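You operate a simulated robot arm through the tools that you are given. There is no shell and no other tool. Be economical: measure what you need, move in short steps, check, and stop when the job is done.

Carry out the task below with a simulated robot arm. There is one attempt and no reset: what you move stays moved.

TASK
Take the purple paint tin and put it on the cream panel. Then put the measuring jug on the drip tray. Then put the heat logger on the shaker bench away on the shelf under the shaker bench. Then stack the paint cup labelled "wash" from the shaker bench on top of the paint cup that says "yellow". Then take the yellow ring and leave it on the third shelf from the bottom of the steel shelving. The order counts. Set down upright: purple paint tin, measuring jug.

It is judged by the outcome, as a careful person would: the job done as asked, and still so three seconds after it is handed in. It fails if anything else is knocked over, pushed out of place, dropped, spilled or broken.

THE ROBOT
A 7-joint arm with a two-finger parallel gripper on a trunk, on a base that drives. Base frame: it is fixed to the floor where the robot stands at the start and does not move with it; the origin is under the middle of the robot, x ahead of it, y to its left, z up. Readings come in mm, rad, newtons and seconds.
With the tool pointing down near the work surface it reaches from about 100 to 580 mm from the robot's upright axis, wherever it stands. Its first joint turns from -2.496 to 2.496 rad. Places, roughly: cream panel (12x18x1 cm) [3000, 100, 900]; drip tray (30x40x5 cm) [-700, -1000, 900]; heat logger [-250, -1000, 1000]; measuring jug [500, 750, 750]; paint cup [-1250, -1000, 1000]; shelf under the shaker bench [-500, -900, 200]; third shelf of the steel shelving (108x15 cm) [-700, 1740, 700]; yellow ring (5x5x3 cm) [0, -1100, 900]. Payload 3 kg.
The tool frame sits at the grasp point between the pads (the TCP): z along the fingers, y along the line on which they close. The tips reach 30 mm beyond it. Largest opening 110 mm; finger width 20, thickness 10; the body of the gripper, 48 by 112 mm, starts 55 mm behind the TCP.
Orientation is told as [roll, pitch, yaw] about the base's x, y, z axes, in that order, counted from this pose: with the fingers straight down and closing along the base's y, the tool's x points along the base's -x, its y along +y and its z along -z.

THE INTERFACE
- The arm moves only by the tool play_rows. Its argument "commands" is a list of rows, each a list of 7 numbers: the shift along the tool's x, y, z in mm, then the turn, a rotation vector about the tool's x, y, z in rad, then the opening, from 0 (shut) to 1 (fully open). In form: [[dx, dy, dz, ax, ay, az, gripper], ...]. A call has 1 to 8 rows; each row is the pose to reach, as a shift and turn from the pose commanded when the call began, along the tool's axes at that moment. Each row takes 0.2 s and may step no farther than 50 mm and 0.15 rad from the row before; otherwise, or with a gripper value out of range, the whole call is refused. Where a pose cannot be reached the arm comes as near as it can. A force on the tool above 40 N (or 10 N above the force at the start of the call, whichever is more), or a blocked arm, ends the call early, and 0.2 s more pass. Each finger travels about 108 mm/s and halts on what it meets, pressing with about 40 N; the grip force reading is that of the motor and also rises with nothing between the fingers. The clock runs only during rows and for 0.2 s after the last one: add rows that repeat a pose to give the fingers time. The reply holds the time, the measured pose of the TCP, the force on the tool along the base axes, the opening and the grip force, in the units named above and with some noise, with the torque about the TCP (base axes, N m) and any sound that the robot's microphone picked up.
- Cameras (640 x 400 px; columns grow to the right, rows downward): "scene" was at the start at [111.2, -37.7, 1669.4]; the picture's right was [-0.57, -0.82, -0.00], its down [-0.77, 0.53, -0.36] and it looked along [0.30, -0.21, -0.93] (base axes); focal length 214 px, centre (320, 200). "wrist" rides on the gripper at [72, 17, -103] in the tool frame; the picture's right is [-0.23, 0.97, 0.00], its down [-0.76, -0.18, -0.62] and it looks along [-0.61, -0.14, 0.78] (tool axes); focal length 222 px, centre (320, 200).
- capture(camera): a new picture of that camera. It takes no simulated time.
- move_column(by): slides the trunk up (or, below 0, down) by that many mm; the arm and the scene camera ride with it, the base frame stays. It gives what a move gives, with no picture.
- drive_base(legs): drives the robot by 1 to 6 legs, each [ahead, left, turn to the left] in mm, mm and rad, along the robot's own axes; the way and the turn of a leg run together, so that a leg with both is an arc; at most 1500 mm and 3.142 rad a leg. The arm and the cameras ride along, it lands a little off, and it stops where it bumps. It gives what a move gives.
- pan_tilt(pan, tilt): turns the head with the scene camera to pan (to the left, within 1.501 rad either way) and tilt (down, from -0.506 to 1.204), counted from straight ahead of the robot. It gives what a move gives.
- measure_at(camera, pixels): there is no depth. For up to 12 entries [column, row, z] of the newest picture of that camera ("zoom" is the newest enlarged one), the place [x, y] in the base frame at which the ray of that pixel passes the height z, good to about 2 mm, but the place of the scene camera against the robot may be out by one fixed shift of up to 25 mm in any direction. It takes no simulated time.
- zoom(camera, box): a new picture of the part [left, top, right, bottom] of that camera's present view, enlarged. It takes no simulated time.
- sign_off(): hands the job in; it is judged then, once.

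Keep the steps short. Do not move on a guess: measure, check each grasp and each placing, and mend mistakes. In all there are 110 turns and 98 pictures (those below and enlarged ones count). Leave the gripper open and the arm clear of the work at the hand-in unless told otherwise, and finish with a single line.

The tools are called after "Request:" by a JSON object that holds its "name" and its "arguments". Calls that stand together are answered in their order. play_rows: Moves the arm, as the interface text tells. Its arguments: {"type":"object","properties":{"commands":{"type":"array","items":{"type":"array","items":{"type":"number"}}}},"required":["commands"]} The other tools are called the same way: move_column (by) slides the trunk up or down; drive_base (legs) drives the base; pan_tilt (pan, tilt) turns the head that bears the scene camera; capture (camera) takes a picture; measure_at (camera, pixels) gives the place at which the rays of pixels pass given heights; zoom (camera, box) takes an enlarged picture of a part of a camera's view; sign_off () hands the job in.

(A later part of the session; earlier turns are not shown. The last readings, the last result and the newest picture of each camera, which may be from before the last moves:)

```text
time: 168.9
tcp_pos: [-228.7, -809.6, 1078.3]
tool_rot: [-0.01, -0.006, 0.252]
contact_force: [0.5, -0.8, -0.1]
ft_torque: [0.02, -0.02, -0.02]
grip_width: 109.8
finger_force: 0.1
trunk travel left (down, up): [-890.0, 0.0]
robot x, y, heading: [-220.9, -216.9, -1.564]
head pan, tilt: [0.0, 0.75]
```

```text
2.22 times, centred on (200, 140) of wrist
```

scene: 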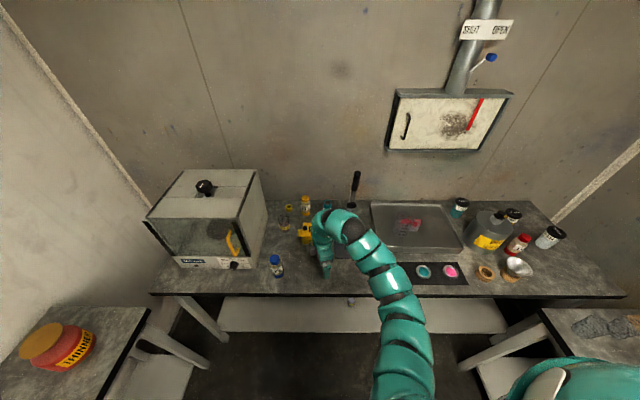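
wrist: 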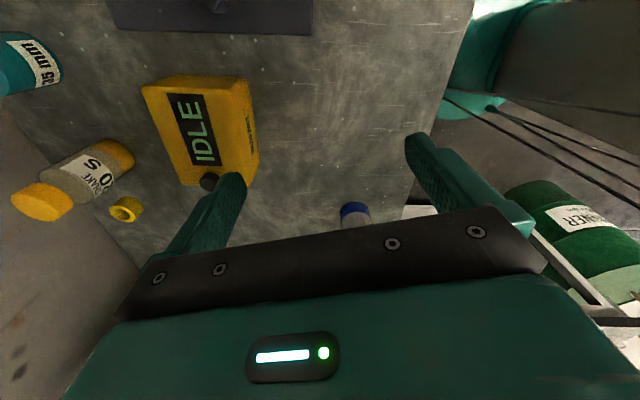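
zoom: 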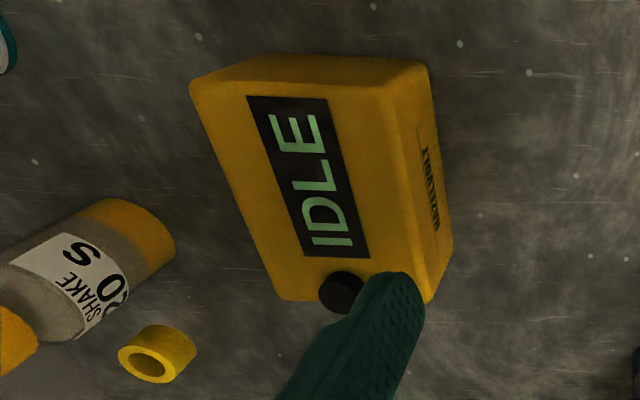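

Request:
{"name": "drive_base", "arguments": {"legs": [[70, 40, 0]]}}

Request:
{"name": "zoom", "arguments": {"camera": "wrist", "box": [100, 20, 340, 170]}}

```text
time: 170.0
tcp_pos: [-187.2, -880.7, 1077.8]
tool_rot: [-0.008, -0.005, 0.252]
contact_force: [-0.8, -1.1, 0.4]
ft_torque: [0.05, 0.02, 0.0]
grip_width: 110.0
finger_force: 0.1
trunk travel left (down, up): [-890.0, 0.0]
robot x, y, heading: [-187.7, -288.7, -1.564]
head pan, tilt: [0.0, 0.75]
```

```text
2.67 times, centred on (220, 95) of wrist
```

zoom: 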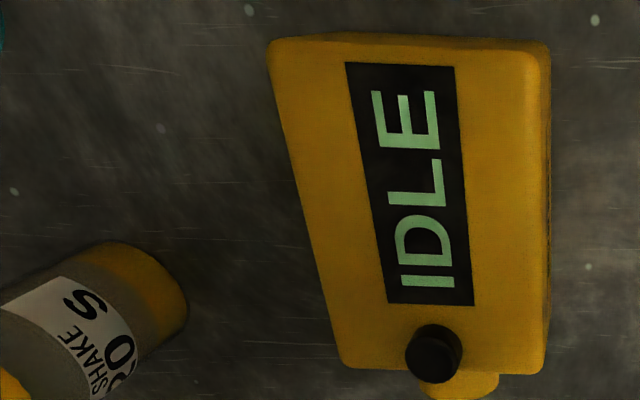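

Two wrist views place the box at x -252 to -135, y -985 to -898, and z 884 to 943. I'll drive over it, square the fingers to close along y, and lower partway.

Request:
{"name": "drive_base", "arguments": {"legs": [[60, -6, -0.007]]}}

Request:
{"name": "play_rows", "arguments": {"commands": [[0, 0, 0, 0, 0, 0.126, 1], [0, 0, 0, 0, 0, 0.252, 1], [0, 0, 40, 0, 0, 0.252, 1], [0, 0, 75, 0, 0, 0.252, 1], [0, 0, 75, 0, 0, 0.252, 1]]}}

Request:
{"name": "capture", "arguments": {"camera": "wrist"}}

```text
time: 170.9
tcp_pos: [-198.0, -941.2, 1077.3]
tool_rot: [-0.009, -0.008, 0.245]
contact_force: [0.0, -0.6, -0.6]
ft_torque: [0.03, -0.02, 0.0]
grip_width: 109.9
finger_force: 0.0
trunk travel left (down, up): [-890.0, 0.0]
robot x, y, heading: [-191.3, -346.0, -1.569]
head pan, tilt: [0.0, 0.75]
```

```text
time: 172.1
tcp_pos: [-197.1, -940.9, 1003.7]
tool_rot: [-0.007, -0.009, -0.005]
contact_force: [-0.3, -0.8, 0.0]
ft_torque: [0.01, 0.0, 0.02]
grip_width: 110.2
finger_force: 0.0
trunk travel left (down, up): [-890.0, 0.0]
robot x, y, heading: [-186.6, -340.8, -1.571]
head pan, tilt: [0.0, 0.75]
```

```text
33 pictures are left
```

wrist: 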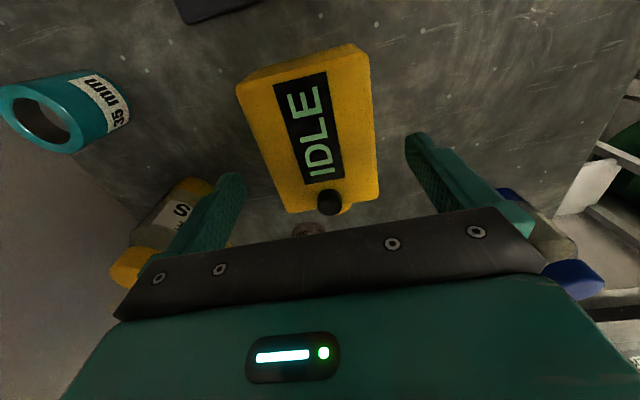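

The box is centred and aligned between the fingers. I'll descend and grip.

Request:
{"name": "play_rows", "arguments": {"commands": [[0, 0, 30, 0, 0, 0, 1], [0, 0, 60, 0, 0, 0, 1], [0, 0, 82, 0, 0, 0, 1], [0, 0, 82, 0, 0, 0, 0.85], [0, 0, 82, 0, 0, 0, 0.7], [0, 0, 82, 0, 0, 0, 0.7]]}}

Request:
{"name": "play_rows", "arguments": {"commands": [[0, 0, -30, 0, 0, 0, 0.7], [0, 0, -60, 0, 0, 0, 0.7], [0, 0, -110, 0, 0, 0, 0.7], [0, 0, -150, 0, 0, 0, 0.7], [0, 0, -150, 0, 0, 0, 0.7]]}}

Request:
{"name": "capture", "arguments": {"camera": "wrist"}}

```text
time: 173.5
tcp_pos: [-197.4, -941.3, 922.0]
tool_rot: [-0.007, -0.01, -0.009]
contact_force: [0.1, -0.1, 0.1]
ft_torque: [0.06, -0.04, -0.06]
grip_width: 90.1
finger_force: 40.0
trunk travel left (down, up): [-890.0, 0.0]
robot x, y, heading: [-188.1, -342.1, -1.574]
head pan, tilt: [0.0, 0.75]
```

```text
time: 174.7
tcp_pos: [-198.1, -939.4, 1071.7]
tool_rot: [-0.006, -0.008, -0.008]
contact_force: [0.1, 0.3, -3.1]
ft_torque: [0.02, 0.0, -0.04]
grip_width: 89.7
finger_force: 39.5
trunk travel left (down, up): [-890.0, 0.0]
robot x, y, heading: [-190.5, -343.2, -1.567]
head pan, tilt: [0.0, 0.75]
```

```text
32 pictures are left
```

wrist: 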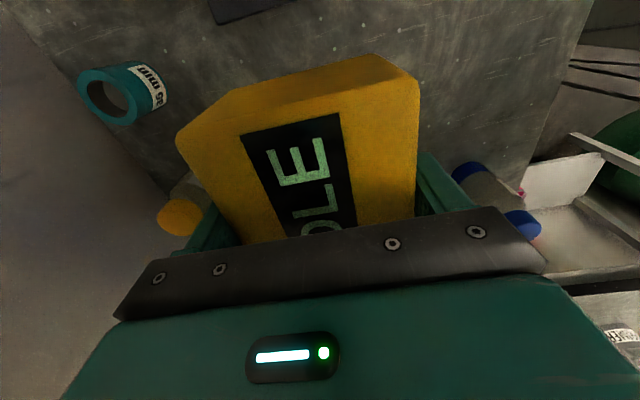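

The logger is held at 90 mm. I'll back away from the bench, move over to x -620, and lower the trunk to shelf height.

Request:
{"name": "drive_base", "arguments": {"legs": [[-430, 0, 0], [0, -430, 0]]}}

Request:
{"name": "move_column", "arguments": {"by": -700}}

Request:
{"name": "pan_tilt", "arguments": {"pan": 0.0, "tilt": 0.6}}

Request:
{"name": "capture", "arguments": {"camera": "scene"}}

Request:
{"name": "capture", "arguments": {"camera": "wrist"}}

```text
time: 179.6
tcp_pos: [-630.2, -510.5, 1072.2]
tool_rot: [-0.008, -0.009, -0.01]
contact_force: [-0.3, 0.1, -3.1]
ft_torque: [0.0, 0.04, -0.01]
grip_width: 89.6
finger_force: 40.1
trunk travel left (down, up): [-890.0, 0.0]
robot x, y, heading: [-622.0, 83.8, -1.577]
head pan, tilt: [0.0, 0.75]
```

```text
refused: -700 is not a number from -400 to 400
```

```text
time: 180.3
tcp_pos: [-630.8, -510.6, 1071.4]
tool_rot: [-0.007, -0.008, -0.01]
contact_force: [-0.4, 0.1, -3.6]
ft_torque: [-0.02, 0.02, -0.01]
grip_width: 89.8
finger_force: 39.6
trunk travel left (down, up): [-890.0, 0.0]
robot x, y, heading: [-619.4, 81.1, -1.573]
head pan, tilt: [0.0, 0.6]
```

```text
31 pictures are left
```

scene: 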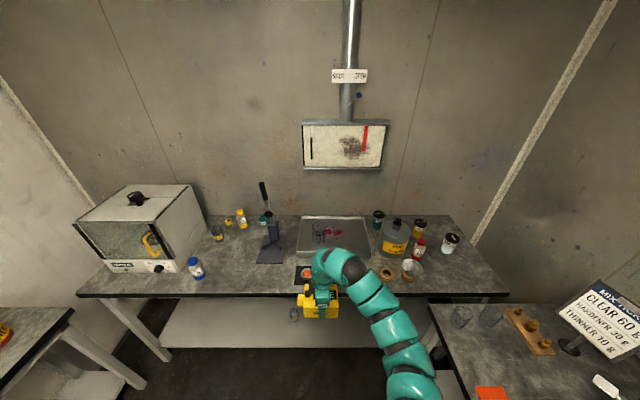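

```text
30 pictures are left
```

wrist: 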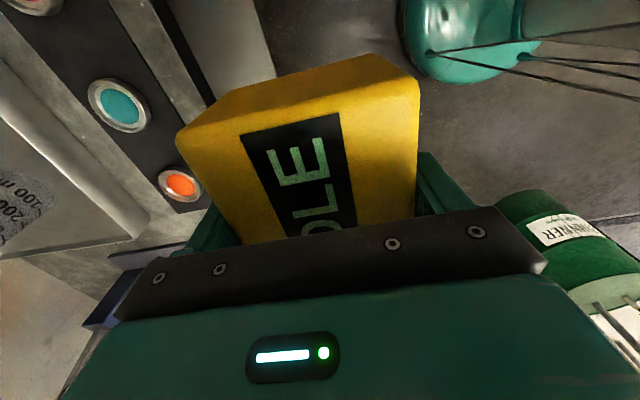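

Request:
{"name": "move_column", "arguments": {"by": -400}}

Request:
{"name": "move_column", "arguments": {"by": -280}}

Request:
{"name": "pan_tilt", "arguments": {"pan": 0.0, "tilt": 0.5}}

Request:
{"name": "capture", "arguments": {"camera": "scene"}}

```text
time: 184.1
tcp_pos: [-629.3, -510.6, 672.0]
tool_rot: [-0.008, -0.008, -0.009]
contact_force: [0.3, 0.5, -4.3]
ft_torque: [0.03, 0.04, -0.03]
grip_width: 90.0
finger_force: 40.2
trunk travel left (down, up): [-490.0, 400.0]
robot x, y, heading: [-624.0, 83.4, -1.576]
head pan, tilt: [0.0, 0.6]
```

```text
time: 186.9
tcp_pos: [-630.8, -511.0, 391.2]
tool_rot: [-0.009, -0.011, -0.008]
contact_force: [0.2, 0.0, -3.9]
ft_torque: [-0.03, -0.01, 0.0]
grip_width: 89.7
finger_force: 40.6
trunk travel left (down, up): [-210.0, 680.0]
robot x, y, heading: [-620.5, 80.3, -1.578]
head pan, tilt: [0.0, 0.6]
```

```text
time: 187.6
tcp_pos: [-630.7, -511.3, 391.1]
tool_rot: [-0.009, -0.009, -0.01]
contact_force: [0.7, 0.2, -2.7]
ft_torque: [-0.01, 0.08, 0.06]
grip_width: 89.7
finger_force: 39.9
trunk travel left (down, up): [-210.0, 680.0]
robot x, y, heading: [-618.0, 84.2, -1.573]
head pan, tilt: [0.0, 0.499]
```

```text
29 pictures are left
```

scene: 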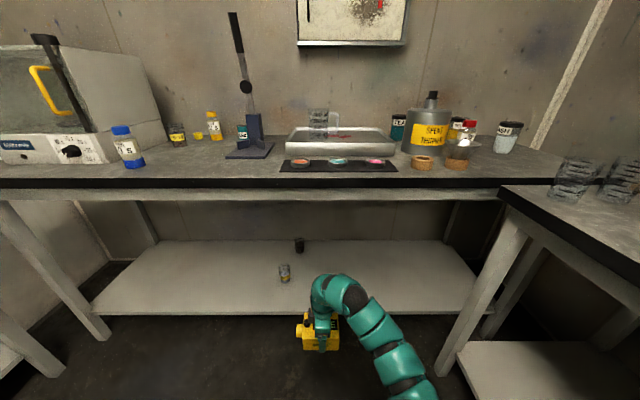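

I can see the shelf with two small jars on it. Before going in under the bench I'll measure the shelf.

Request:
{"name": "measure_at", "arguments": {"camera": "scene", "pixels": [[284, 282, 200], [299, 251, 200], [95, 312, 200], [480, 312, 200], [150, 240, 200], [455, 240, 200], [320, 315, 200], [320, 315, 250], [320, 200, 840], [100, 340, 0]]}}

Request:
{"name": "drive_base", "arguments": {"legs": [[200, 20, 0]]}}

Request:
{"name": "capture", "arguments": {"camera": "wrist"}}

```text
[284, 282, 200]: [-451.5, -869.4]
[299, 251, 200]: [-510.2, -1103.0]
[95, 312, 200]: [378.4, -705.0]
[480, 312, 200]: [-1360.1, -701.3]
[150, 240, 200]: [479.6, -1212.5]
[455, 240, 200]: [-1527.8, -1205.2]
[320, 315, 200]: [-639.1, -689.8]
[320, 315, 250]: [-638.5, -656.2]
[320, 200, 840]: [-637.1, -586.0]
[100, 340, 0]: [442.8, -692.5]
```

```text
time: 189.2
tcp_pos: [-611.6, -709.0, 391.3]
tool_rot: [-0.007, -0.009, -0.008]
contact_force: [-0.4, -0.2, -2.8]
ft_torque: [0.03, 0.0, 0.03]
grip_width: 89.9
finger_force: 40.1
trunk travel left (down, up): [-210.0, 680.0]
robot x, y, heading: [-602.0, -114.4, -1.575]
head pan, tilt: [0.0, 0.499]
```

```text
28 pictures are left
```

wrist: 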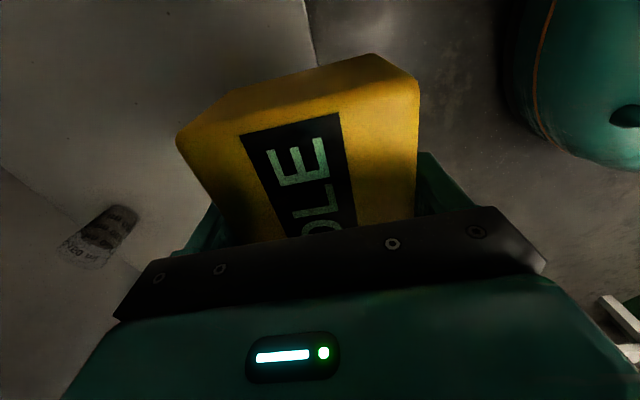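

Request:
{"name": "measure_at", "arguments": {"camera": "wrist", "pixels": [[310, 30, 180], [310, 30, 220], [120, 215, 180], [120, 215, 220], [75, 255, 220], [85, 250, 260]]}}

Request:
{"name": "drive_base", "arguments": {"legs": [[130, -15, 0]]}}

Request:
{"name": "capture", "arguments": {"camera": "wrist"}}

```text
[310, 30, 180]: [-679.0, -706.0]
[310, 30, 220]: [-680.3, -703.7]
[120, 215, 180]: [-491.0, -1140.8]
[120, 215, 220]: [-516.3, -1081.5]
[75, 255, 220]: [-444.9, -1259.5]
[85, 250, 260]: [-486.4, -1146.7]
```

```text
time: 190.5
tcp_pos: [-628.0, -839.9, 393.3]
tool_rot: [-0.008, -0.008, -0.007]
contact_force: [-0.2, -0.9, -3.8]
ft_torque: [-0.02, 0.06, 0.03]
grip_width: 89.8
finger_force: 40.6
trunk travel left (down, up): [-210.0, 680.0]
robot x, y, heading: [-617.7, -244.7, -1.575]
head pan, tilt: [0.0, 0.499]
```

```text
27 pictures are left
```

wrist: 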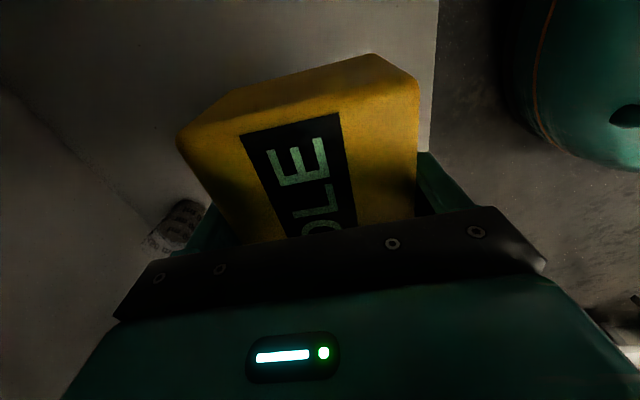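

Request:
{"name": "measure_at", "arguments": {"camera": "wrist", "pixels": [[436, 80, 150], [436, 80, 200], [436, 80, 250], [436, 80, 300], [190, 205, 200], [190, 205, 230], [165, 245, 260]]}}

Request:
{"name": "drive_base", "arguments": {"legs": [[55, 0, 0]]}}

```text
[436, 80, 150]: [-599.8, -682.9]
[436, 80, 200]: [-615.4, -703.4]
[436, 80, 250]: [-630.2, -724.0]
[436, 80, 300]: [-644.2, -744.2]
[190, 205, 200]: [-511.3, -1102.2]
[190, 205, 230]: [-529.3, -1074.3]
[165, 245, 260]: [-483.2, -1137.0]
```

```text
time: 191.4
tcp_pos: [-627.6, -894.7, 391.8]
tool_rot: [-0.01, -0.007, -0.009]
contact_force: [0.4, 0.0, -4.2]
ft_torque: [0.01, 0.03, -0.01]
grip_width: 89.7
finger_force: 40.3
trunk travel left (down, up): [-210.0, 680.0]
robot x, y, heading: [-618.8, -305.3, -1.577]
head pan, tilt: [0.0, 0.499]
```

The shelf top is at z of about 200, so touchdown should come near TCP z 238. I'll lower 140, then continue in small steps.

Request:
{"name": "move_column", "arguments": {"by": -138}}

Request:
{"name": "play_rows", "arguments": {"commands": [[0, 0, 3, 0, 0, 0, 0.7], [0, 0, 6, 0, 0, 0, 0.7]]}}

Request:
{"name": "play_rows", "arguments": {"commands": [[0, 0, 2, 0, 0, 0, 0.7], [0, 0, 4, 0, 0, 0, 0.7]]}}

Request:
{"name": "play_rows", "arguments": {"commands": [[0, 0, 1.5, 0, 0, 0, 0.7], [0, 0, 3, 0, 0, 0, 0.7]]}}

```text
time: 193.1
tcp_pos: [-627.0, -895.4, 254.4]
tool_rot: [-0.007, -0.01, -0.008]
contact_force: [0.4, 0.3, -3.5]
ft_torque: [-0.02, 0.01, -0.01]
grip_width: 89.8
finger_force: 39.6
trunk travel left (down, up): [-72.0, 818.0]
robot x, y, heading: [-614.3, -303.0, -1.573]
head pan, tilt: [0.0, 0.499]
```

```text
time: 193.7
tcp_pos: [-626.7, -895.7, 246.6]
tool_rot: [-0.005, -0.009, -0.009]
contact_force: [-0.5, 0.0, -2.5]
ft_torque: [-0.02, 0.01, -0.03]
grip_width: 89.7
finger_force: 40.1
trunk travel left (down, up): [-72.0, 818.0]
robot x, y, heading: [-619.6, -300.8, -1.574]
head pan, tilt: [0.0, 0.499]
```

```text
time: 194.3
tcp_pos: [-628.3, -895.2, 244.1]
tool_rot: [-0.008, -0.007, -0.011]
contact_force: [-0.2, 0.1, -3.3]
ft_torque: [0.01, 0.01, 0.02]
grip_width: 89.7
finger_force: 40.2
trunk travel left (down, up): [-72.0, 818.0]
robot x, y, heading: [-617.8, -299.1, -1.577]
head pan, tilt: [0.0, 0.499]
```

```text
time: 194.9
tcp_pos: [-627.0, -894.6, 241.9]
tool_rot: [-0.01, -0.009, -0.008]
contact_force: [-2.8, 3.8, 8.0]
ft_torque: [0.66, -0.56, 0.3]
grip_width: 89.5
finger_force: 40.3
trunk travel left (down, up): [-72.0, 818.0]
robot x, y, heading: [-616.0, -299.9, -1.576]
head pan, tilt: [0.0, 0.499]
```

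Contact at z 242. I'll press in 1 mm, open, and rise.

Request:
{"name": "play_rows", "arguments": {"commands": [[0, 0, 1, 0, 0, 0, 0.7], [0, 0, 1, 0, 0, 0, 0.9], [0, 0, 1, 0, 0, 0, 1], [0, 0, 1, 0, 0, 0, 1], [0, 0, -15, 0, 0, 0, 1], [0, 0, -50, 0, 0, 0, 1], [0, 0, -85, 0, 0, 0, 1], [0, 0, -85, 0, 0, 0, 1]]}}

Request:
{"name": "capture", "arguments": {"camera": "wrist"}}

```text
time: 196.7
tcp_pos: [-628.2, -895.8, 265.8]
tool_rot: [-0.008, -0.011, -0.009]
contact_force: [0.0, -0.7, -0.2]
ft_torque: [-0.03, -0.02, -0.01]
grip_width: 110.0
finger_force: 0.1
out of reach, approached as far as the arm can: row 6, 7, 8
trunk travel left (down, up): [-72.0, 818.0]
robot x, y, heading: [-618.5, -302.9, -1.571]
head pan, tilt: [0.0, 0.499]
```

```text
26 pictures are left
```

wrist: 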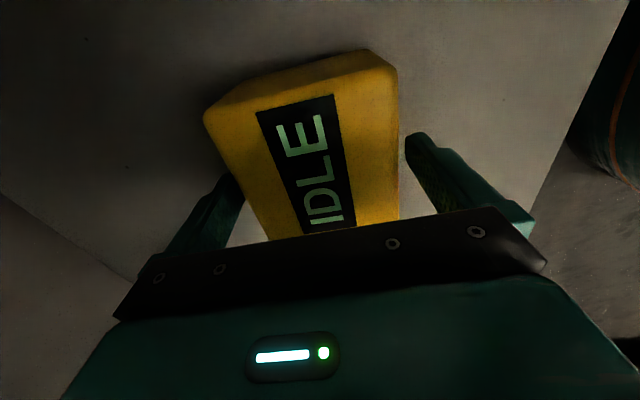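

The logger sits on the shelf. I'll raise the trunk, back out, and look at the cups at the right end of the bench.

Request:
{"name": "move_column", "arguments": {"by": 110}}

Request:
{"name": "drive_base", "arguments": {"legs": [[-390, 0, 0], [0, -170, 0]]}}

Request:
{"name": "move_column", "arguments": {"by": 400}}

Request:
{"name": "move_column", "arguments": {"by": 300}}

Request:
{"name": "pan_tilt", "arguments": {"pan": -0.4, "tilt": 0.7}}

Request:
{"name": "capture", "arguments": {"camera": "scene"}}

Request:
{"name": "zoom", "arguments": {"camera": "scene", "box": [260, 130, 420, 230]}}

```text
time: 198.1
tcp_pos: [-628.7, -895.3, 376.1]
tool_rot: [-0.011, -0.011, -0.008]
contact_force: [-0.1, 0.6, 0.1]
ft_torque: [-0.02, 0.03, 0.0]
grip_width: 110.1
finger_force: 0.1
trunk travel left (down, up): [-182.0, 708.0]
robot x, y, heading: [-620.4, -302.4, -1.575]
head pan, tilt: [0.0, 0.499]
```

```text
time: 201.6
tcp_pos: [-794.8, -503.0, 376.7]
tool_rot: [-0.01, -0.011, -0.013]
contact_force: [0.9, 0.3, 0.5]
ft_torque: [0.03, 0.0, 0.0]
grip_width: 109.9
finger_force: 0.1
trunk travel left (down, up): [-182.0, 708.0]
robot x, y, heading: [-783.3, 88.2, -1.577]
head pan, tilt: [0.0, 0.499]
```

```text
time: 205.5
tcp_pos: [-796.1, -501.9, 776.5]
tool_rot: [-0.009, -0.011, -0.012]
contact_force: [0.4, 0.4, -0.5]
ft_torque: [0.03, 0.0, 0.0]
grip_width: 110.1
finger_force: 0.0
trunk travel left (down, up): [-582.0, 308.0]
robot x, y, heading: [-783.9, 88.8, -1.578]
head pan, tilt: [0.0, 0.499]
```

```text
time: 208.5
tcp_pos: [-794.9, -502.6, 1076.3]
tool_rot: [-0.01, -0.011, -0.011]
contact_force: [-0.7, -0.1, 0.2]
ft_torque: [0.03, 0.03, 0.02]
grip_width: 110.0
finger_force: 0.1
trunk travel left (down, up): [-882.0, 8.0]
robot x, y, heading: [-784.6, 92.1, -1.575]
head pan, tilt: [0.0, 0.499]
```

```text
time: 209.3
tcp_pos: [-795.8, -501.8, 1077.3]
tool_rot: [-0.009, -0.011, -0.014]
contact_force: [0.3, 0.6, -0.5]
ft_torque: [0.0, 0.02, 0.03]
grip_width: 110.1
finger_force: 0.0
trunk travel left (down, up): [-882.0, 8.0]
robot x, y, heading: [-783.7, 87.4, -1.58]
head pan, tilt: [-0.4, 0.7]
```

```text
25 pictures are left
```

scene: 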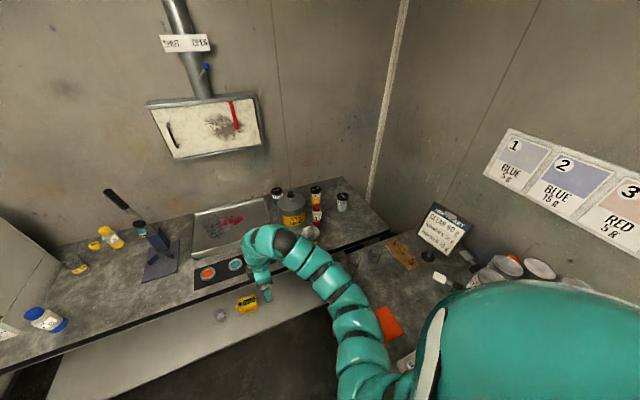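

```text
4.00 times, centred on (340, 180) of scene
```

zoom: 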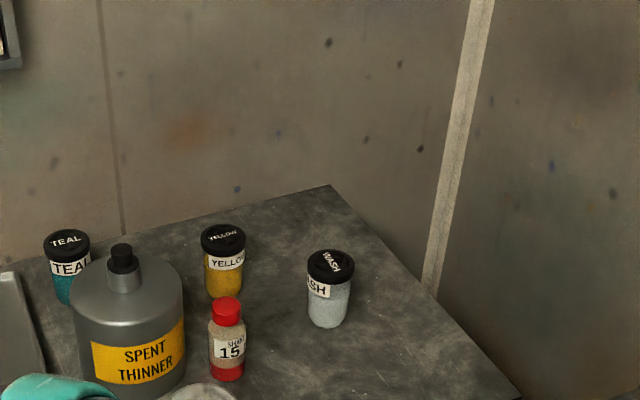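

Request:
{"name": "measure_at", "arguments": {"camera": "scene", "pixels": [[342.5, 211, 884], [343, 196, 964], [315.7, 190, 964], [315.7, 204, 884], [317, 222, 884], [290, 225, 884], [290, 193, 1060], [316, 207, 960], [387, 230, 884], [365, 250, 884], [312, 231, 940], [283, 190, 964]]}}

```text
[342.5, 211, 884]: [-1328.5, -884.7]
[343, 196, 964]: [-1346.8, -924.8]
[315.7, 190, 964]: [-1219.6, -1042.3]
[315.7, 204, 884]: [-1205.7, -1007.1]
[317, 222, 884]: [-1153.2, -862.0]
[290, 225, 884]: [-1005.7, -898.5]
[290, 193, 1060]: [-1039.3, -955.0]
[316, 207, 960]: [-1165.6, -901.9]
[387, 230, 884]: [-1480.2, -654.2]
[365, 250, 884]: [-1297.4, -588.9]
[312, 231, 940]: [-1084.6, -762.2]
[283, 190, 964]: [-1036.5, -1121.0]
```

The logger shows on the shelf. The WASH cup is at about (-1338,-905) and YELLOW at about (-1213,-1030). Both are far into the corner, so I'll test in free space how far the arm reaches outward.

Request:
{"name": "play_rows", "arguments": {"commands": [[0, -45, 15, 0, 0, 0, 1], [0, -90, 30, 0, 0, 0, 1], [0, -135, 40, 0, 0, 0, 1], [0, -180, 40, 0, 0, 0, 1], [0, -225, 40, 0, 0, 0, 1], [0, -270, 40, 0, 0, 0, 1], [0, -300, 40, 0, 0, 0, 1]]}}

```text
time: 210.9
tcp_pos: [-818.7, -687.8, 1055.1]
tool_rot: [-0.013, -0.012, -0.013]
contact_force: [-0.8, -0.4, 0.1]
ft_torque: [-0.01, -0.06, -0.01]
grip_width: 110.2
finger_force: 0.1
out of reach, approached as far as the arm can: row 4, 5, 6, 7
trunk travel left (down, up): [-882.0, 8.0]
robot x, y, heading: [-783.7, 91.3, -1.58]
head pan, tilt: [-0.4, 0.7]
```

The arm reaches about 780 mm at this height, which is enough from about (-815,-355). I'll pull the arm in, and measure the sign stand and bottle as obstacles.

Request:
{"name": "play_rows", "arguments": {"commands": [[-5, 45, -6, 0, 0, 0, 1], [-10, 90, -12, 0, 0, 0, 1], [-15, 135, -18, 0, 0, 0, 1], [-20, 180, -24, 0, 0, 0, 1], [-20, 180, -24, 0, 0, 0, 1]]}}

Request:
{"name": "measure_at", "arguments": {"camera": "scene", "pixels": [[435, 205, 1050], [418, 232, 950], [428, 258, 860], [455, 252, 900]]}}

Request:
{"name": "drive_base", "arguments": {"legs": [[130, 270, 0]]}}

Request:
{"name": "drive_base", "arguments": {"legs": [[0, 0, -0.76]]}}

```text
time: 212.1
tcp_pos: [-778.6, -561.5, 1051.5]
tool_rot: [-0.008, -0.012, -0.012]
contact_force: [0.0, -0.3, 0.4]
ft_torque: [0.02, -0.02, -0.02]
grip_width: 109.9
finger_force: 0.0
out of reach, approached as far as the arm can: row 3, 4, 5
trunk travel left (down, up): [-882.0, 8.0]
robot x, y, heading: [-785.4, 90.0, -1.579]
head pan, tilt: [-0.4, 0.7]
```

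```text
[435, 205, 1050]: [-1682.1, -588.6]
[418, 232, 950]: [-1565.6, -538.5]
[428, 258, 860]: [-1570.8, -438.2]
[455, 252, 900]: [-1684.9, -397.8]
```

```text
time: 214.2
tcp_pos: [-508.7, -694.0, 1051.6]
tool_rot: [-0.01, -0.011, -0.013]
contact_force: [1.1, -0.4, -0.4]
ft_torque: [0.01, -0.04, -0.03]
grip_width: 110.2
finger_force: 0.1
trunk travel left (down, up): [-882.0, 8.0]
robot x, y, heading: [-516.9, -41.0, -1.577]
head pan, tilt: [-0.4, 0.7]
```

```text
time: 216.6
tcp_pos: [-963.2, -516.1, 1051.1]
tool_rot: [-0.009, -0.01, -0.777]
contact_force: [0.9, -0.3, 0.7]
ft_torque: [-0.02, 0.0, 0.04]
grip_width: 109.9
finger_force: 0.0
trunk travel left (down, up): [-882.0, 8.0]
robot x, y, heading: [-515.9, -38.5, -2.34]
head pan, tilt: [-0.4, 0.7]
```

Request:
{"name": "drive_base", "arguments": {"legs": [[425, 0, 0]]}}

Request:
{"name": "capture", "arguments": {"camera": "wrist"}}

```text
time: 219.2
tcp_pos: [-1259.8, -818.4, 1052.8]
tool_rot: [-0.008, -0.012, -0.778]
contact_force: [0.2, -0.2, -0.2]
ft_torque: [0.02, 0.0, 0.01]
grip_width: 109.9
finger_force: 0.0
trunk travel left (down, up): [-882.0, 8.0]
robot x, y, heading: [-808.8, -342.6, -2.346]
head pan, tilt: [-0.4, 0.7]
```

```text
23 pictures are left
```

wrist: 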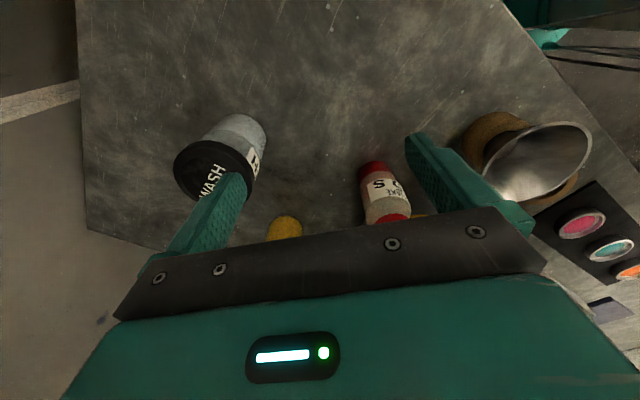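

Request:
{"name": "measure_at", "arguments": {"camera": "wrist", "pixels": [[214, 170, 950], [214, 170, 965], [214, 170, 980], [174, 165, 965], [255, 175, 965], [266, 140, 884], [240, 115, 884], [285, 228, 950], [285, 228, 900], [385, 195, 950]]}}

Request:
{"name": "drive_base", "arguments": {"legs": [[45, 0, 0]]}}

Request:
{"name": "capture", "arguments": {"camera": "wrist"}}

```text
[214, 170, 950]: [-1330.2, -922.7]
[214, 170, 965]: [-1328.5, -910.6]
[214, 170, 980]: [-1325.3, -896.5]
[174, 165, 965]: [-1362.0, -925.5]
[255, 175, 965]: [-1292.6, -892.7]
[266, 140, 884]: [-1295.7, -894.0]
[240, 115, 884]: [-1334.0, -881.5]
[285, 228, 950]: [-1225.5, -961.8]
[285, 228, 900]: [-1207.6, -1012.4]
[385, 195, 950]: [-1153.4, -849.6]
```

```text
time: 220.1
tcp_pos: [-1292.4, -853.4, 1051.0]
tool_rot: [-0.008, -0.011, -0.777]
contact_force: [-0.3, -0.7, -0.4]
ft_torque: [0.02, -0.03, 0.01]
grip_width: 110.1
finger_force: 0.1
trunk travel left (down, up): [-882.0, 8.0]
robot x, y, heading: [-843.8, -375.3, -2.347]
head pan, tilt: [-0.4, 0.7]
```

```text
22 pictures are left
```

wrist: 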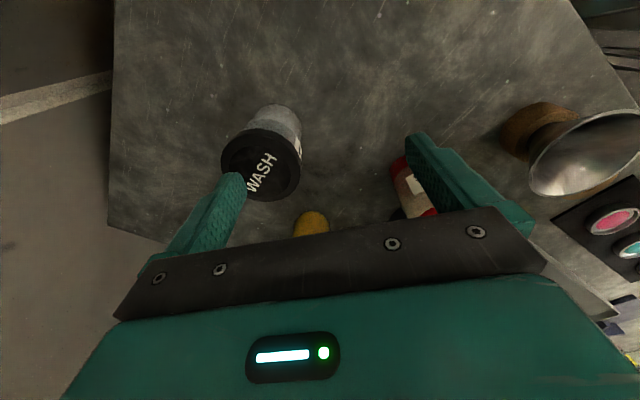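

Request:
{"name": "measure_at", "arguments": {"camera": "wrist", "pixels": [[262, 165, 950], [262, 165, 965], [262, 165, 980], [221, 158, 970], [303, 170, 970], [310, 222, 950], [310, 222, 900]]}}

```text
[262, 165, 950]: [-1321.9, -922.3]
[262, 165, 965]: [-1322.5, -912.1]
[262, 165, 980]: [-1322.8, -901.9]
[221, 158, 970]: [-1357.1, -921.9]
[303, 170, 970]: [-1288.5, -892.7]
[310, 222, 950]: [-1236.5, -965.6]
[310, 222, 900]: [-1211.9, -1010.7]
```

The WASH lid is at about (-1323,-907), z about 970, diameter about 72 mm. I'll extend the arm over it and check.

Request:
{"name": "play_rows", "arguments": {"commands": [[-8, -30, 0, 0, 0, 0, 1], [-16.5, -60, 0, 0, 0, 0, 1], [-16.5, -60, 0, 0, 0, 0, 1]]}}

Request:
{"name": "capture", "arguments": {"camera": "wrist"}}

```text
time: 220.9
tcp_pos: [-1319.9, -904.7, 1054.1]
tool_rot: [-0.01, -0.01, -0.778]
contact_force: [-0.3, -0.8, 0.3]
ft_torque: [-0.04, 0.04, 0.0]
grip_width: 110.2
finger_force: 0.0
trunk travel left (down, up): [-882.0, 8.0]
robot x, y, heading: [-840.3, -374.1, -2.343]
head pan, tilt: [-0.4, 0.7]
```

```text
21 pictures are left
```

wrist: 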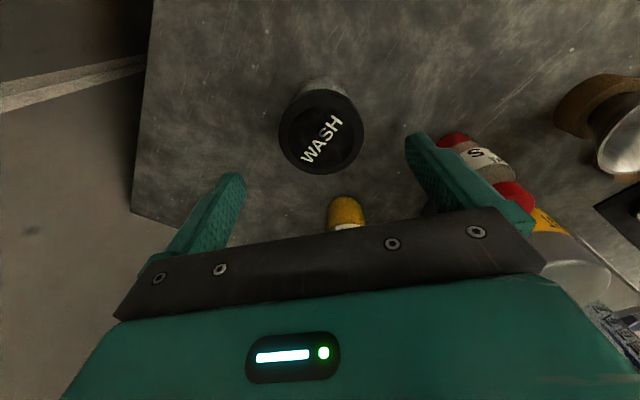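

The lid is centred under the tool at z of about 968. I'll lower the trunk 120 mm and close.

Request:
{"name": "move_column", "arguments": {"by": -70}}

Request:
{"name": "move_column", "arguments": {"by": -50}}

Request:
{"name": "play_rows", "arguments": {"commands": [[0, 0, 0, 0, 0, 0, 0.8], [0, 0, 0, 0, 0, 0, 0.6], [0, 0, 0, 0, 0, 0, 0.5], [0, 0, 0, 0, 0, 0, 0.5]]}}

```text
time: 222.0
tcp_pos: [-1320.7, -904.5, 983.2]
tool_rot: [-0.007, -0.01, -0.779]
contact_force: [-0.1, 0.4, 0.1]
ft_torque: [0.0, 0.01, -0.03]
grip_width: 109.8
finger_force: 0.0
trunk travel left (down, up): [-812.0, 78.0]
robot x, y, heading: [-844.6, -378.0, -2.343]
head pan, tilt: [-0.4, 0.7]
```

```text
time: 222.9
tcp_pos: [-1320.7, -904.9, 937.4]
tool_rot: [-0.014, -0.012, -0.779]
contact_force: [-2.2, 1.9, 29.1]
ft_torque: [0.66, -0.12, 0.03]
grip_width: 110.0
finger_force: 0.1
trunk travel left (down, up): [-762.0, 128.0]
robot x, y, heading: [-839.3, -377.7, -2.348]
head pan, tilt: [-0.4, 0.7]
```

```text
time: 223.7
tcp_pos: [-1321.0, -905.3, 937.8]
tool_rot: [-0.015, -0.012, -0.778]
contact_force: [1.3, 3.2, 16.8]
ft_torque: [0.59, -0.2, -0.01]
grip_width: 67.4
finger_force: 39.1
trunk travel left (down, up): [-762.0, 128.0]
robot x, y, heading: [-842.5, -380.6, -2.343]
head pan, tilt: [-0.4, 0.7]
stopped in row 4: the force on the tool passed its limit at 41 N (the readings are from after the stop); the commanded pose is now the measured one
```

Something touched at TCP z 937, possibly the lid against the gripper body, but the grip closed at 67 mm. I'll lift slightly and look.

Request:
{"name": "move_column", "arguments": {"by": 100}}

Request:
{"name": "capture", "arguments": {"camera": "wrist"}}

```text
time: 225.0
tcp_pos: [-1322.4, -906.1, 1034.2]
tool_rot: [-0.01, -0.011, -0.777]
contact_force: [-0.1, 0.4, -2.2]
ft_torque: [-0.03, 0.03, 0.02]
grip_width: 67.4
finger_force: 39.9
trunk travel left (down, up): [-862.0, 28.0]
robot x, y, heading: [-842.1, -380.6, -2.342]
head pan, tilt: [-0.4, 0.7]
```

```text
20 pictures are left
```

wrist: 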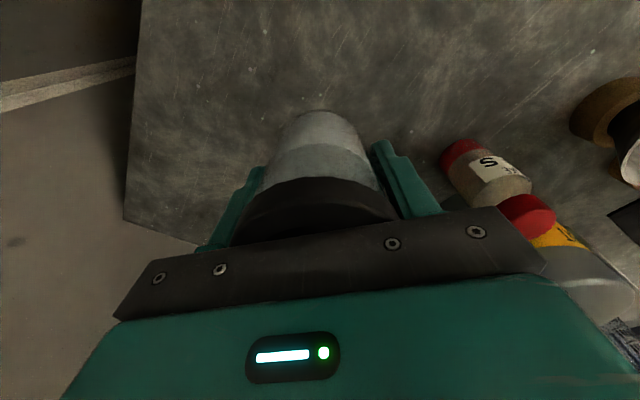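

The WASH cup is held. YELLOW should be near (-1198,-1015). I'll raise fully, back off 80 mm, and swing to face it with it on the camera's visible side.

Request:
{"name": "move_column", "arguments": {"by": 28}}

Request:
{"name": "drive_base", "arguments": {"legs": [[-90, 0, 0]]}}

Request:
{"name": "play_rows", "arguments": {"commands": [[0, 0, -15, 0, 0, 0, 0.5], [0, 0, -30, 0, 0, 0, 0.5], [0, 0, -30, 0, 0, 0, 0.5]]}}

Request:
{"name": "drive_base", "arguments": {"legs": [[0, 0, 0.2]]}}

Request:
{"name": "capture", "arguments": {"camera": "wrist"}}

```text
time: 225.8
tcp_pos: [-1321.7, -906.9, 1061.0]
tool_rot: [-0.011, -0.01, -0.778]
contact_force: [-0.2, -0.5, -2.0]
ft_torque: [0.01, -0.03, -0.03]
grip_width: 67.4
finger_force: 39.6
trunk travel left (down, up): [-890.0, 0.0]
robot x, y, heading: [-840.5, -375.5, -2.347]
head pan, tilt: [-0.4, 0.7]
```

```text
time: 226.9
tcp_pos: [-1258.6, -841.7, 1064.7]
tool_rot: [-0.014, -0.01, -0.78]
contact_force: [0.6, 0.7, -1.7]
ft_torque: [-0.01, -0.01, 0.02]
grip_width: 67.5
finger_force: 39.4
trunk travel left (down, up): [-890.0, 0.0]
robot x, y, heading: [-778.1, -313.1, -2.349]
head pan, tilt: [-0.4, 0.7]
```

```text
time: 227.7
tcp_pos: [-1259.1, -839.4, 1091.8]
tool_rot: [-0.01, -0.011, -0.78]
contact_force: [-0.5, 0.5, -0.9]
ft_torque: [0.03, -0.02, 0.02]
grip_width: 67.3
finger_force: 40.0
trunk travel left (down, up): [-890.0, 0.0]
robot x, y, heading: [-780.6, -315.6, -2.346]
head pan, tilt: [-0.4, 0.7]
```

```text
time: 228.8
tcp_pos: [-1145.4, -926.2, 1092.0]
tool_rot: [-0.011, -0.01, -0.579]
contact_force: [0.3, -0.5, -1.4]
ft_torque: [-0.03, 0.0, 0.01]
grip_width: 67.0
finger_force: 39.6
trunk travel left (down, up): [-890.0, 0.0]
robot x, y, heading: [-782.5, -310.4, -2.147]
head pan, tilt: [-0.4, 0.7]
```

```text
19 pictures are left
```

wrist: 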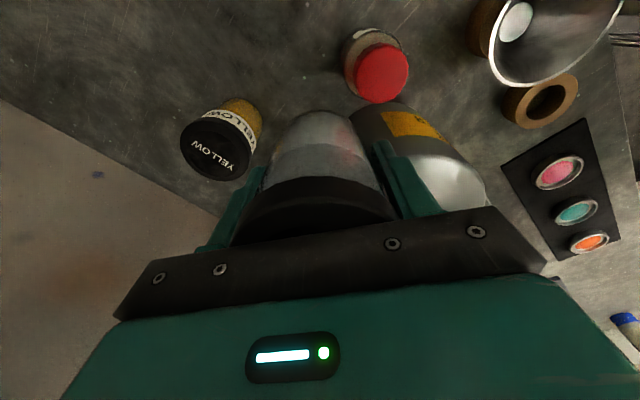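

YELLOW's lid is at (217,150). I'll measure it.

Request:
{"name": "measure_at", "arguments": {"camera": "wrist", "pixels": [[216, 150, 960], [216, 150, 980], [216, 150, 1000], [181, 146, 980], [253, 155, 980], [376, 72, 990]]}}

Request:
{"name": "drive_base", "arguments": {"legs": [[40, -20, 0]]}}

Request:
{"name": "capture", "arguments": {"camera": "wrist"}}

```text
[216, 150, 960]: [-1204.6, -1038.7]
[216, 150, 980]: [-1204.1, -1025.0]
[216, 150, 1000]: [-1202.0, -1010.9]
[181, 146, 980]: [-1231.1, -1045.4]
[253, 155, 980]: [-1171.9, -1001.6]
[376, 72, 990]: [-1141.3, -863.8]
```

```text
time: 229.7
tcp_pos: [-1184.0, -948.3, 1091.4]
tool_rot: [-0.01, -0.012, -0.58]
contact_force: [-0.5, 0.0, -1.6]
ft_torque: [0.03, -0.02, -0.03]
grip_width: 67.3
finger_force: 40.0
trunk travel left (down, up): [-890.0, 0.0]
robot x, y, heading: [-817.4, -336.0, -2.142]
head pan, tilt: [-0.4, 0.7]
```

```text
18 pictures are left
```

wrist: 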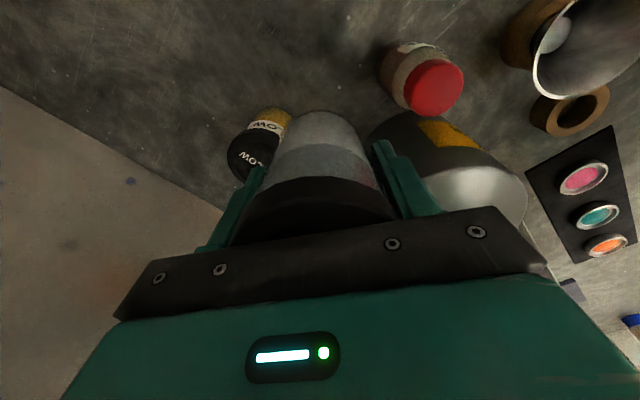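

Request:
{"name": "measure_at", "arguments": {"camera": "wrist", "pixels": [[264, 153, 960], [264, 153, 980], [264, 153, 1000], [228, 148, 960], [228, 148, 980], [228, 148, 1000]]}}

```text
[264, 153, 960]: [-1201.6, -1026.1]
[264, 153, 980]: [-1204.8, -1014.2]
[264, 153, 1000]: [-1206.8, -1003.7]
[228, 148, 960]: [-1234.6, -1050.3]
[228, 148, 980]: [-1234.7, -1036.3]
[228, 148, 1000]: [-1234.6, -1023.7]
```

Averaging the views gives YELLOW's lid at about (-1203,-1018). I'll bring the cup over it, still high, and check alignment from the scene camera.

Request:
{"name": "drive_base", "arguments": {"legs": [[45, 0, 0]]}}

Request:
{"name": "play_rows", "arguments": {"commands": [[-13, -12, 0, 0, 0, 0, 0.5], [-26.7, -24.3, 0, 0, 0, 0, 0.5], [-26.7, -24.3, 0, 0, 0, 0, 0.5]]}}

Request:
{"name": "pan_tilt", "arguments": {"pan": 0.1, "tilt": 0.8}}

Request:
{"name": "capture", "arguments": {"camera": "scene"}}

Request:
{"name": "capture", "arguments": {"camera": "wrist"}}

```text
time: 230.6
tcp_pos: [-1208.6, -986.3, 1089.7]
tool_rot: [-0.01, -0.01, -0.58]
contact_force: [-1.3, -0.6, -1.0]
ft_torque: [-0.01, -0.03, 0.01]
grip_width: 67.4
finger_force: 39.7
trunk travel left (down, up): [-890.0, 0.0]
robot x, y, heading: [-846.1, -372.6, -2.148]
head pan, tilt: [-0.4, 0.7]
```

```text
time: 231.4
tcp_pos: [-1198.2, -1020.4, 1091.8]
tool_rot: [-0.011, -0.012, -0.579]
contact_force: [0.2, 1.0, -1.5]
ft_torque: [-0.01, -0.01, -0.01]
grip_width: 67.6
finger_force: 40.1
trunk travel left (down, up): [-890.0, 0.0]
robot x, y, heading: [-840.6, -370.5, -2.144]
head pan, tilt: [-0.4, 0.7]
```

```text
time: 232.3
tcp_pos: [-1199.0, -1019.7, 1093.4]
tool_rot: [-0.014, -0.01, -0.579]
contact_force: [-0.3, -0.1, -1.5]
ft_torque: [-0.02, 0.02, 0.02]
grip_width: 67.3
finger_force: 40.4
trunk travel left (down, up): [-890.0, 0.0]
robot x, y, heading: [-839.6, -372.6, -2.14]
head pan, tilt: [0.099, 0.799]
```

```text
17 pictures are left
```

scene: 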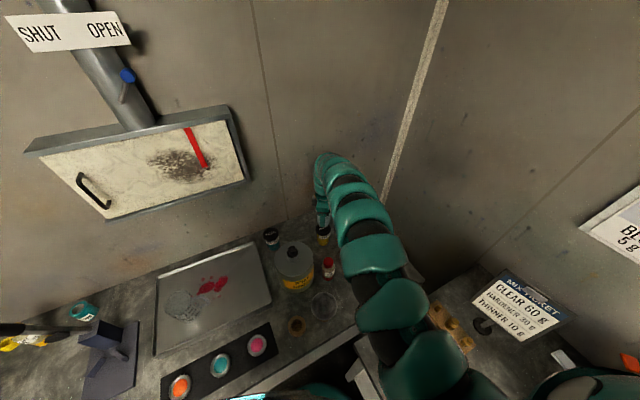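

```text
16 pictures are left
```

wrist: 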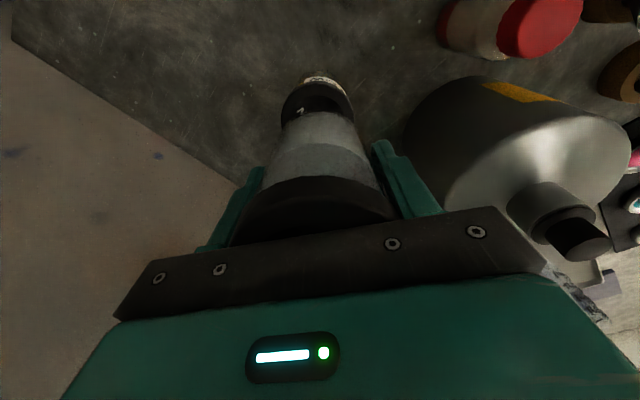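

The wrist view shows YELLOW's lid directly under the held cup, concentric to within a few mm. I'll descend in steps.

Request:
{"name": "play_rows", "arguments": {"commands": [[0, 0, 10, 0, 0, 0, 0.5], [0, 0, 22, 0, 0, 0, 0.5], [0, 0, 34, 0, 0, 0, 0.5], [0, 0, 40, 0, 0, 0, 0.5], [0, 0, 40, 0, 0, 0, 0.5]]}}

Request:
{"name": "capture", "arguments": {"camera": "wrist"}}

```text
time: 233.6
tcp_pos: [-1198.2, -1020.8, 1051.3]
tool_rot: [-0.011, -0.012, -0.58]
contact_force: [0.2, 0.3, -1.9]
ft_torque: [0.0, 0.0, -0.01]
grip_width: 67.4
finger_force: 39.9
trunk travel left (down, up): [-890.0, 0.0]
robot x, y, heading: [-844.0, -374.7, -2.145]
head pan, tilt: [0.099, 0.799]
```

```text
15 pictures are left
```

wrist: 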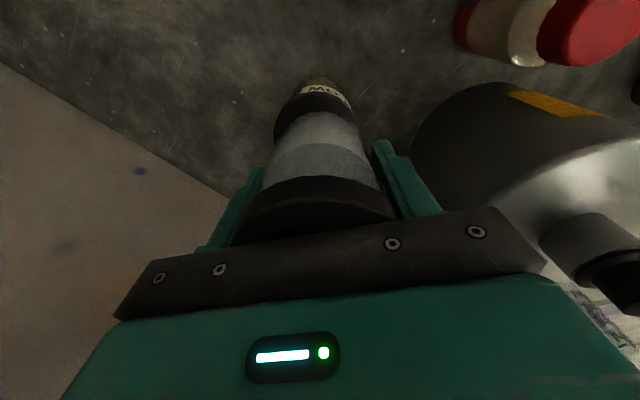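

Alignment is still good, with the lid centred about 3 mm outward. I'll shift slightly and go down in small steps.

Request:
{"name": "play_rows", "arguments": {"commands": [[0, -3, 2, 0, 0, 0, 0.5], [0, -3, 5, 0, 0, 0, 0.5]]}}

Request:
{"name": "play_rows", "arguments": {"commands": [[0, 0, 2, 0, 0, 0, 0.5], [0, 0, 4, 0, 0, 0, 0.5]]}}

Request:
{"name": "play_rows", "arguments": {"commands": [[0, 0, 1.5, 0, 0, 0, 0.5], [0, 0, 3, 0, 0, 0, 0.5]]}}

```text
time: 234.2
tcp_pos: [-1200.2, -1023.6, 1049.8]
tool_rot: [-0.015, -0.012, -0.58]
contact_force: [-1.2, -0.6, 9.5]
ft_torque: [0.25, 0.03, 0.05]
grip_width: 67.5
finger_force: 40.2
trunk travel left (down, up): [-890.0, 0.0]
robot x, y, heading: [-839.6, -374.1, -2.144]
head pan, tilt: [0.099, 0.799]
```

```text
time: 234.8
tcp_pos: [-1199.2, -1022.0, 1049.4]
tool_rot: [-0.021, -0.014, -0.58]
contact_force: [-4.6, -1.8, 39.8]
ft_torque: [0.57, 0.37, 0.03]
grip_width: 67.3
finger_force: 39.8
trunk travel left (down, up): [-890.0, 0.0]
robot x, y, heading: [-839.9, -372.5, -2.146]
head pan, tilt: [0.099, 0.799]
```

```text
time: 235.1
tcp_pos: [-1200.2, -1026.4, 1048.9]
tool_rot: [-0.025, -0.015, -0.583]
contact_force: [0.5, 4.6, 25.3]
ft_torque: [0.93, -0.18, -0.01]
grip_width: 67.5
finger_force: 40.2
trunk travel left (down, up): [-890.0, 0.0]
robot x, y, heading: [-840.5, -373.0, -2.148]
head pan, tilt: [0.099, 0.799]
stopped in row 1: the force on the tool passed its limit at 52 N (the readings are from after the stop); the commanded pose is now the measured one
```

Contact at z 1049. I'll ease off the load, check, then release.

Request:
{"name": "play_rows", "arguments": {"commands": [[0, 2, -1, 0, 0, 0, 0.5], [0, 3, -1.5, 0.012, 0, 0, 0.5], [0, 3, -1.5, 0.012, 0, 0, 0.5]]}}

Request:
{"name": "capture", "arguments": {"camera": "wrist"}}

```text
time: 235.9
tcp_pos: [-1199.0, -1022.1, 1048.4]
tool_rot: [-0.033, -0.014, -0.582]
contact_force: [-3.5, -4.0, 27.3]
ft_torque: [0.01, 0.31, 0.05]
grip_width: 67.3
finger_force: 39.9
trunk travel left (down, up): [-890.0, 0.0]
robot x, y, heading: [-844.7, -373.2, -2.145]
head pan, tilt: [0.099, 0.799]
```

```text
14 pictures are left
```

wrist: 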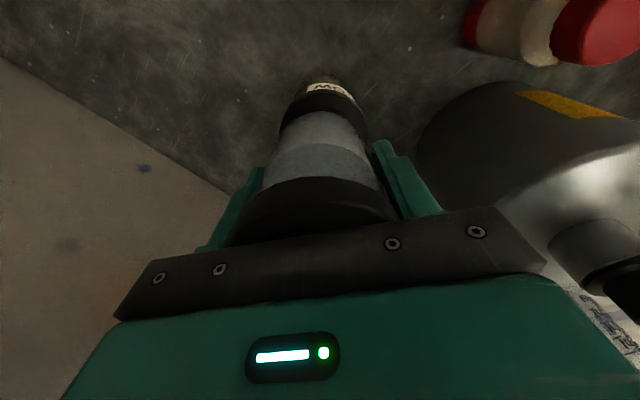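

Request:
{"name": "play_rows", "arguments": {"commands": [[0, 0, -1.5, -0.012, 0, 0, 0.5], [0, 0, -2, -0.022, 0, 0, 0.5], [0, 0, -2, -0.022, 0, 0, 0.5]]}}

```text
time: 236.7
tcp_pos: [-1197.8, -1022.8, 1048.4]
tool_rot: [-0.007, -0.014, -0.582]
contact_force: [-2.1, -3.9, 10.2]
ft_torque: [-0.21, 0.35, 0.05]
grip_width: 67.2
finger_force: 40.3
trunk travel left (down, up): [-890.0, 0.0]
robot x, y, heading: [-843.7, -371.6, -2.147]
head pan, tilt: [0.099, 0.799]
```

Light contact of 10 N and level. I'll open and rise straight up.

Request:
{"name": "play_rows", "arguments": {"commands": [[0, 0, 0, 0, 0, 0, 0.64], [0, 0, 0, 0, 0, 0, 0.7], [0, 0, 0, 0, 0, 0, 0.8], [0, 0, 0, 0, 0, 0, 0.95], [0, 0, -3, 0, 0, 0, 1], [0, 0, -10, 0, 0, 0, 1], [0, 0, -25, 0, 0, 0, 1], [0, 0, -40, 0, 0, 0, 1]]}}

Request:
{"name": "capture", "arguments": {"camera": "wrist"}}

```text
time: 238.5
tcp_pos: [-1199.1, -1022.5, 1088.4]
tool_rot: [-0.009, -0.014, -0.583]
contact_force: [-0.2, 0.4, 0.1]
ft_torque: [0.0, 0.02, 0.0]
grip_width: 109.9
finger_force: 0.1
trunk travel left (down, up): [-890.0, 0.0]
robot x, y, heading: [-839.2, -374.2, -2.146]
head pan, tilt: [0.099, 0.799]
```

```text
13 pictures are left
```

wrist: 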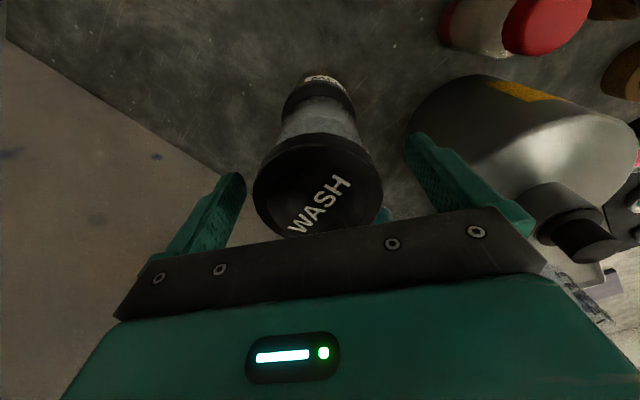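

WASH is stacked on YELLOW. I'll try rising further to clear it.

Request:
{"name": "play_rows", "arguments": {"commands": [[0, 0, -20, 0, 0, 0, 1], [0, 0, -40, 0, 0, 0, 1], [0, 0, -60, 0, 0, 0, 1], [0, 0, -60, 0, 0, 0, 1]]}}

```text
time: 239.5
tcp_pos: [-1200.5, -1021.7, 1149.3]
tool_rot: [-0.008, -0.013, -0.581]
contact_force: [0.8, -1.0, 0.7]
ft_torque: [-0.01, 0.01, 0.03]
grip_width: 110.0
finger_force: 0.1
trunk travel left (down, up): [-890.0, 0.0]
robot x, y, heading: [-842.5, -369.4, -2.146]
head pan, tilt: [0.099, 0.799]
```

Clear above the stack. I'll back away, face the bench, and check the stack and then the yellow ring.

Request:
{"name": "drive_base", "arguments": {"legs": [[-400, 0, 0], [0, 0, 0.57]]}}

Request:
{"name": "pan_tilt", "arguments": {"pan": -0.2, "tilt": 0.6}}

Request:
{"name": "zoom", "arguments": {"camera": "scene", "box": [160, 120, 480, 320]}}

```text
time: 243.6
tcp_pos: [-577.2, -780.8, 1148.8]
tool_rot: [-0.008, -0.015, -0.007]
contact_force: [-0.3, -0.3, -0.5]
ft_torque: [-0.03, 0.02, -0.01]
grip_width: 110.0
finger_force: 0.0
trunk travel left (down, up): [-890.0, 0.0]
robot x, y, heading: [-626.7, -40.6, -1.572]
head pan, tilt: [0.099, 0.799]
```

```text
time: 244.4
tcp_pos: [-576.2, -780.2, 1148.0]
tool_rot: [-0.007, -0.014, -0.008]
contact_force: [-0.5, 0.5, 0.2]
ft_torque: [-0.01, 0.02, -0.01]
grip_width: 110.0
finger_force: 0.0
trunk travel left (down, up): [-890.0, 0.0]
robot x, y, heading: [-627.4, -41.3, -1.576]
head pan, tilt: [-0.201, 0.6]
```

```text
2.00 times, centred on (320, 220) of scene
```

zoom: 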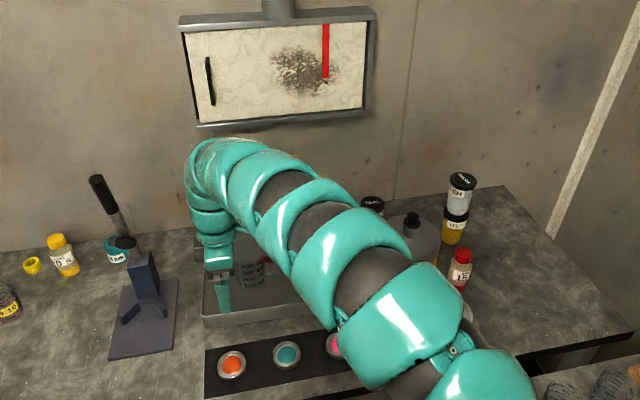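

The stack is good. I'll move over in front of the ring.

Request:
{"name": "drive_base", "arguments": {"legs": [[0, 490, 0]]}}

Request:
{"name": "drive_base", "arguments": {"legs": [[180, 0, 0]]}}

Request:
{"name": "capture", "arguments": {"camera": "wrist"}}

```text
time: 247.3
tcp_pos: [-88.3, -779.5, 1147.9]
tool_rot: [-0.009, -0.011, -0.008]
contact_force: [-0.1, 0.4, -0.4]
ft_torque: [0.01, -0.01, -0.04]
grip_width: 109.9
finger_force: 0.1
trunk travel left (down, up): [-890.0, 0.0]
robot x, y, heading: [-139.0, -40.4, -1.575]
head pan, tilt: [-0.201, 0.6]
```

```text
time: 248.8
tcp_pos: [-89.2, -961.9, 1148.3]
tool_rot: [-0.008, -0.017, -0.006]
contact_force: [0.3, -0.2, -0.4]
ft_torque: [0.03, -0.03, 0.02]
grip_width: 110.1
finger_force: 0.1
trunk travel left (down, up): [-890.0, 0.0]
robot x, y, heading: [-138.0, -221.4, -1.571]
head pan, tilt: [-0.201, 0.6]
```

```text
11 pictures are left
```

wrist: 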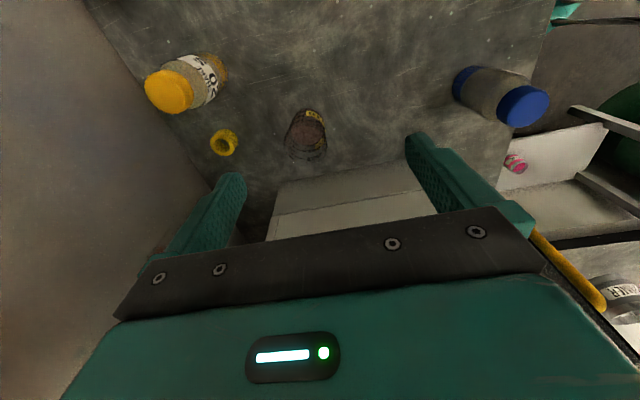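

The ring is at (223,143). I'll measure it and its neighbours.

Request:
{"name": "measure_at", "arguments": {"camera": "wrist", "pixels": [[221, 146, 914], [224, 142, 900], [209, 145, 910], [238, 142, 910], [307, 150, 950], [305, 112, 884], [170, 93, 970], [225, 70, 884], [290, 185, 1050], [155, 110, 884]]}}

```text
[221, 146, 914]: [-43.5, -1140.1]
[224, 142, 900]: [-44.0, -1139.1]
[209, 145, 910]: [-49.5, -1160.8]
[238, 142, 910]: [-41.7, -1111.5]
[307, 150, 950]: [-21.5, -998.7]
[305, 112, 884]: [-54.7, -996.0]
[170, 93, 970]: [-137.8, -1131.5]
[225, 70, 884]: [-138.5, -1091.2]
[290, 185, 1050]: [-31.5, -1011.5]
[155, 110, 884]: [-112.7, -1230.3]
```

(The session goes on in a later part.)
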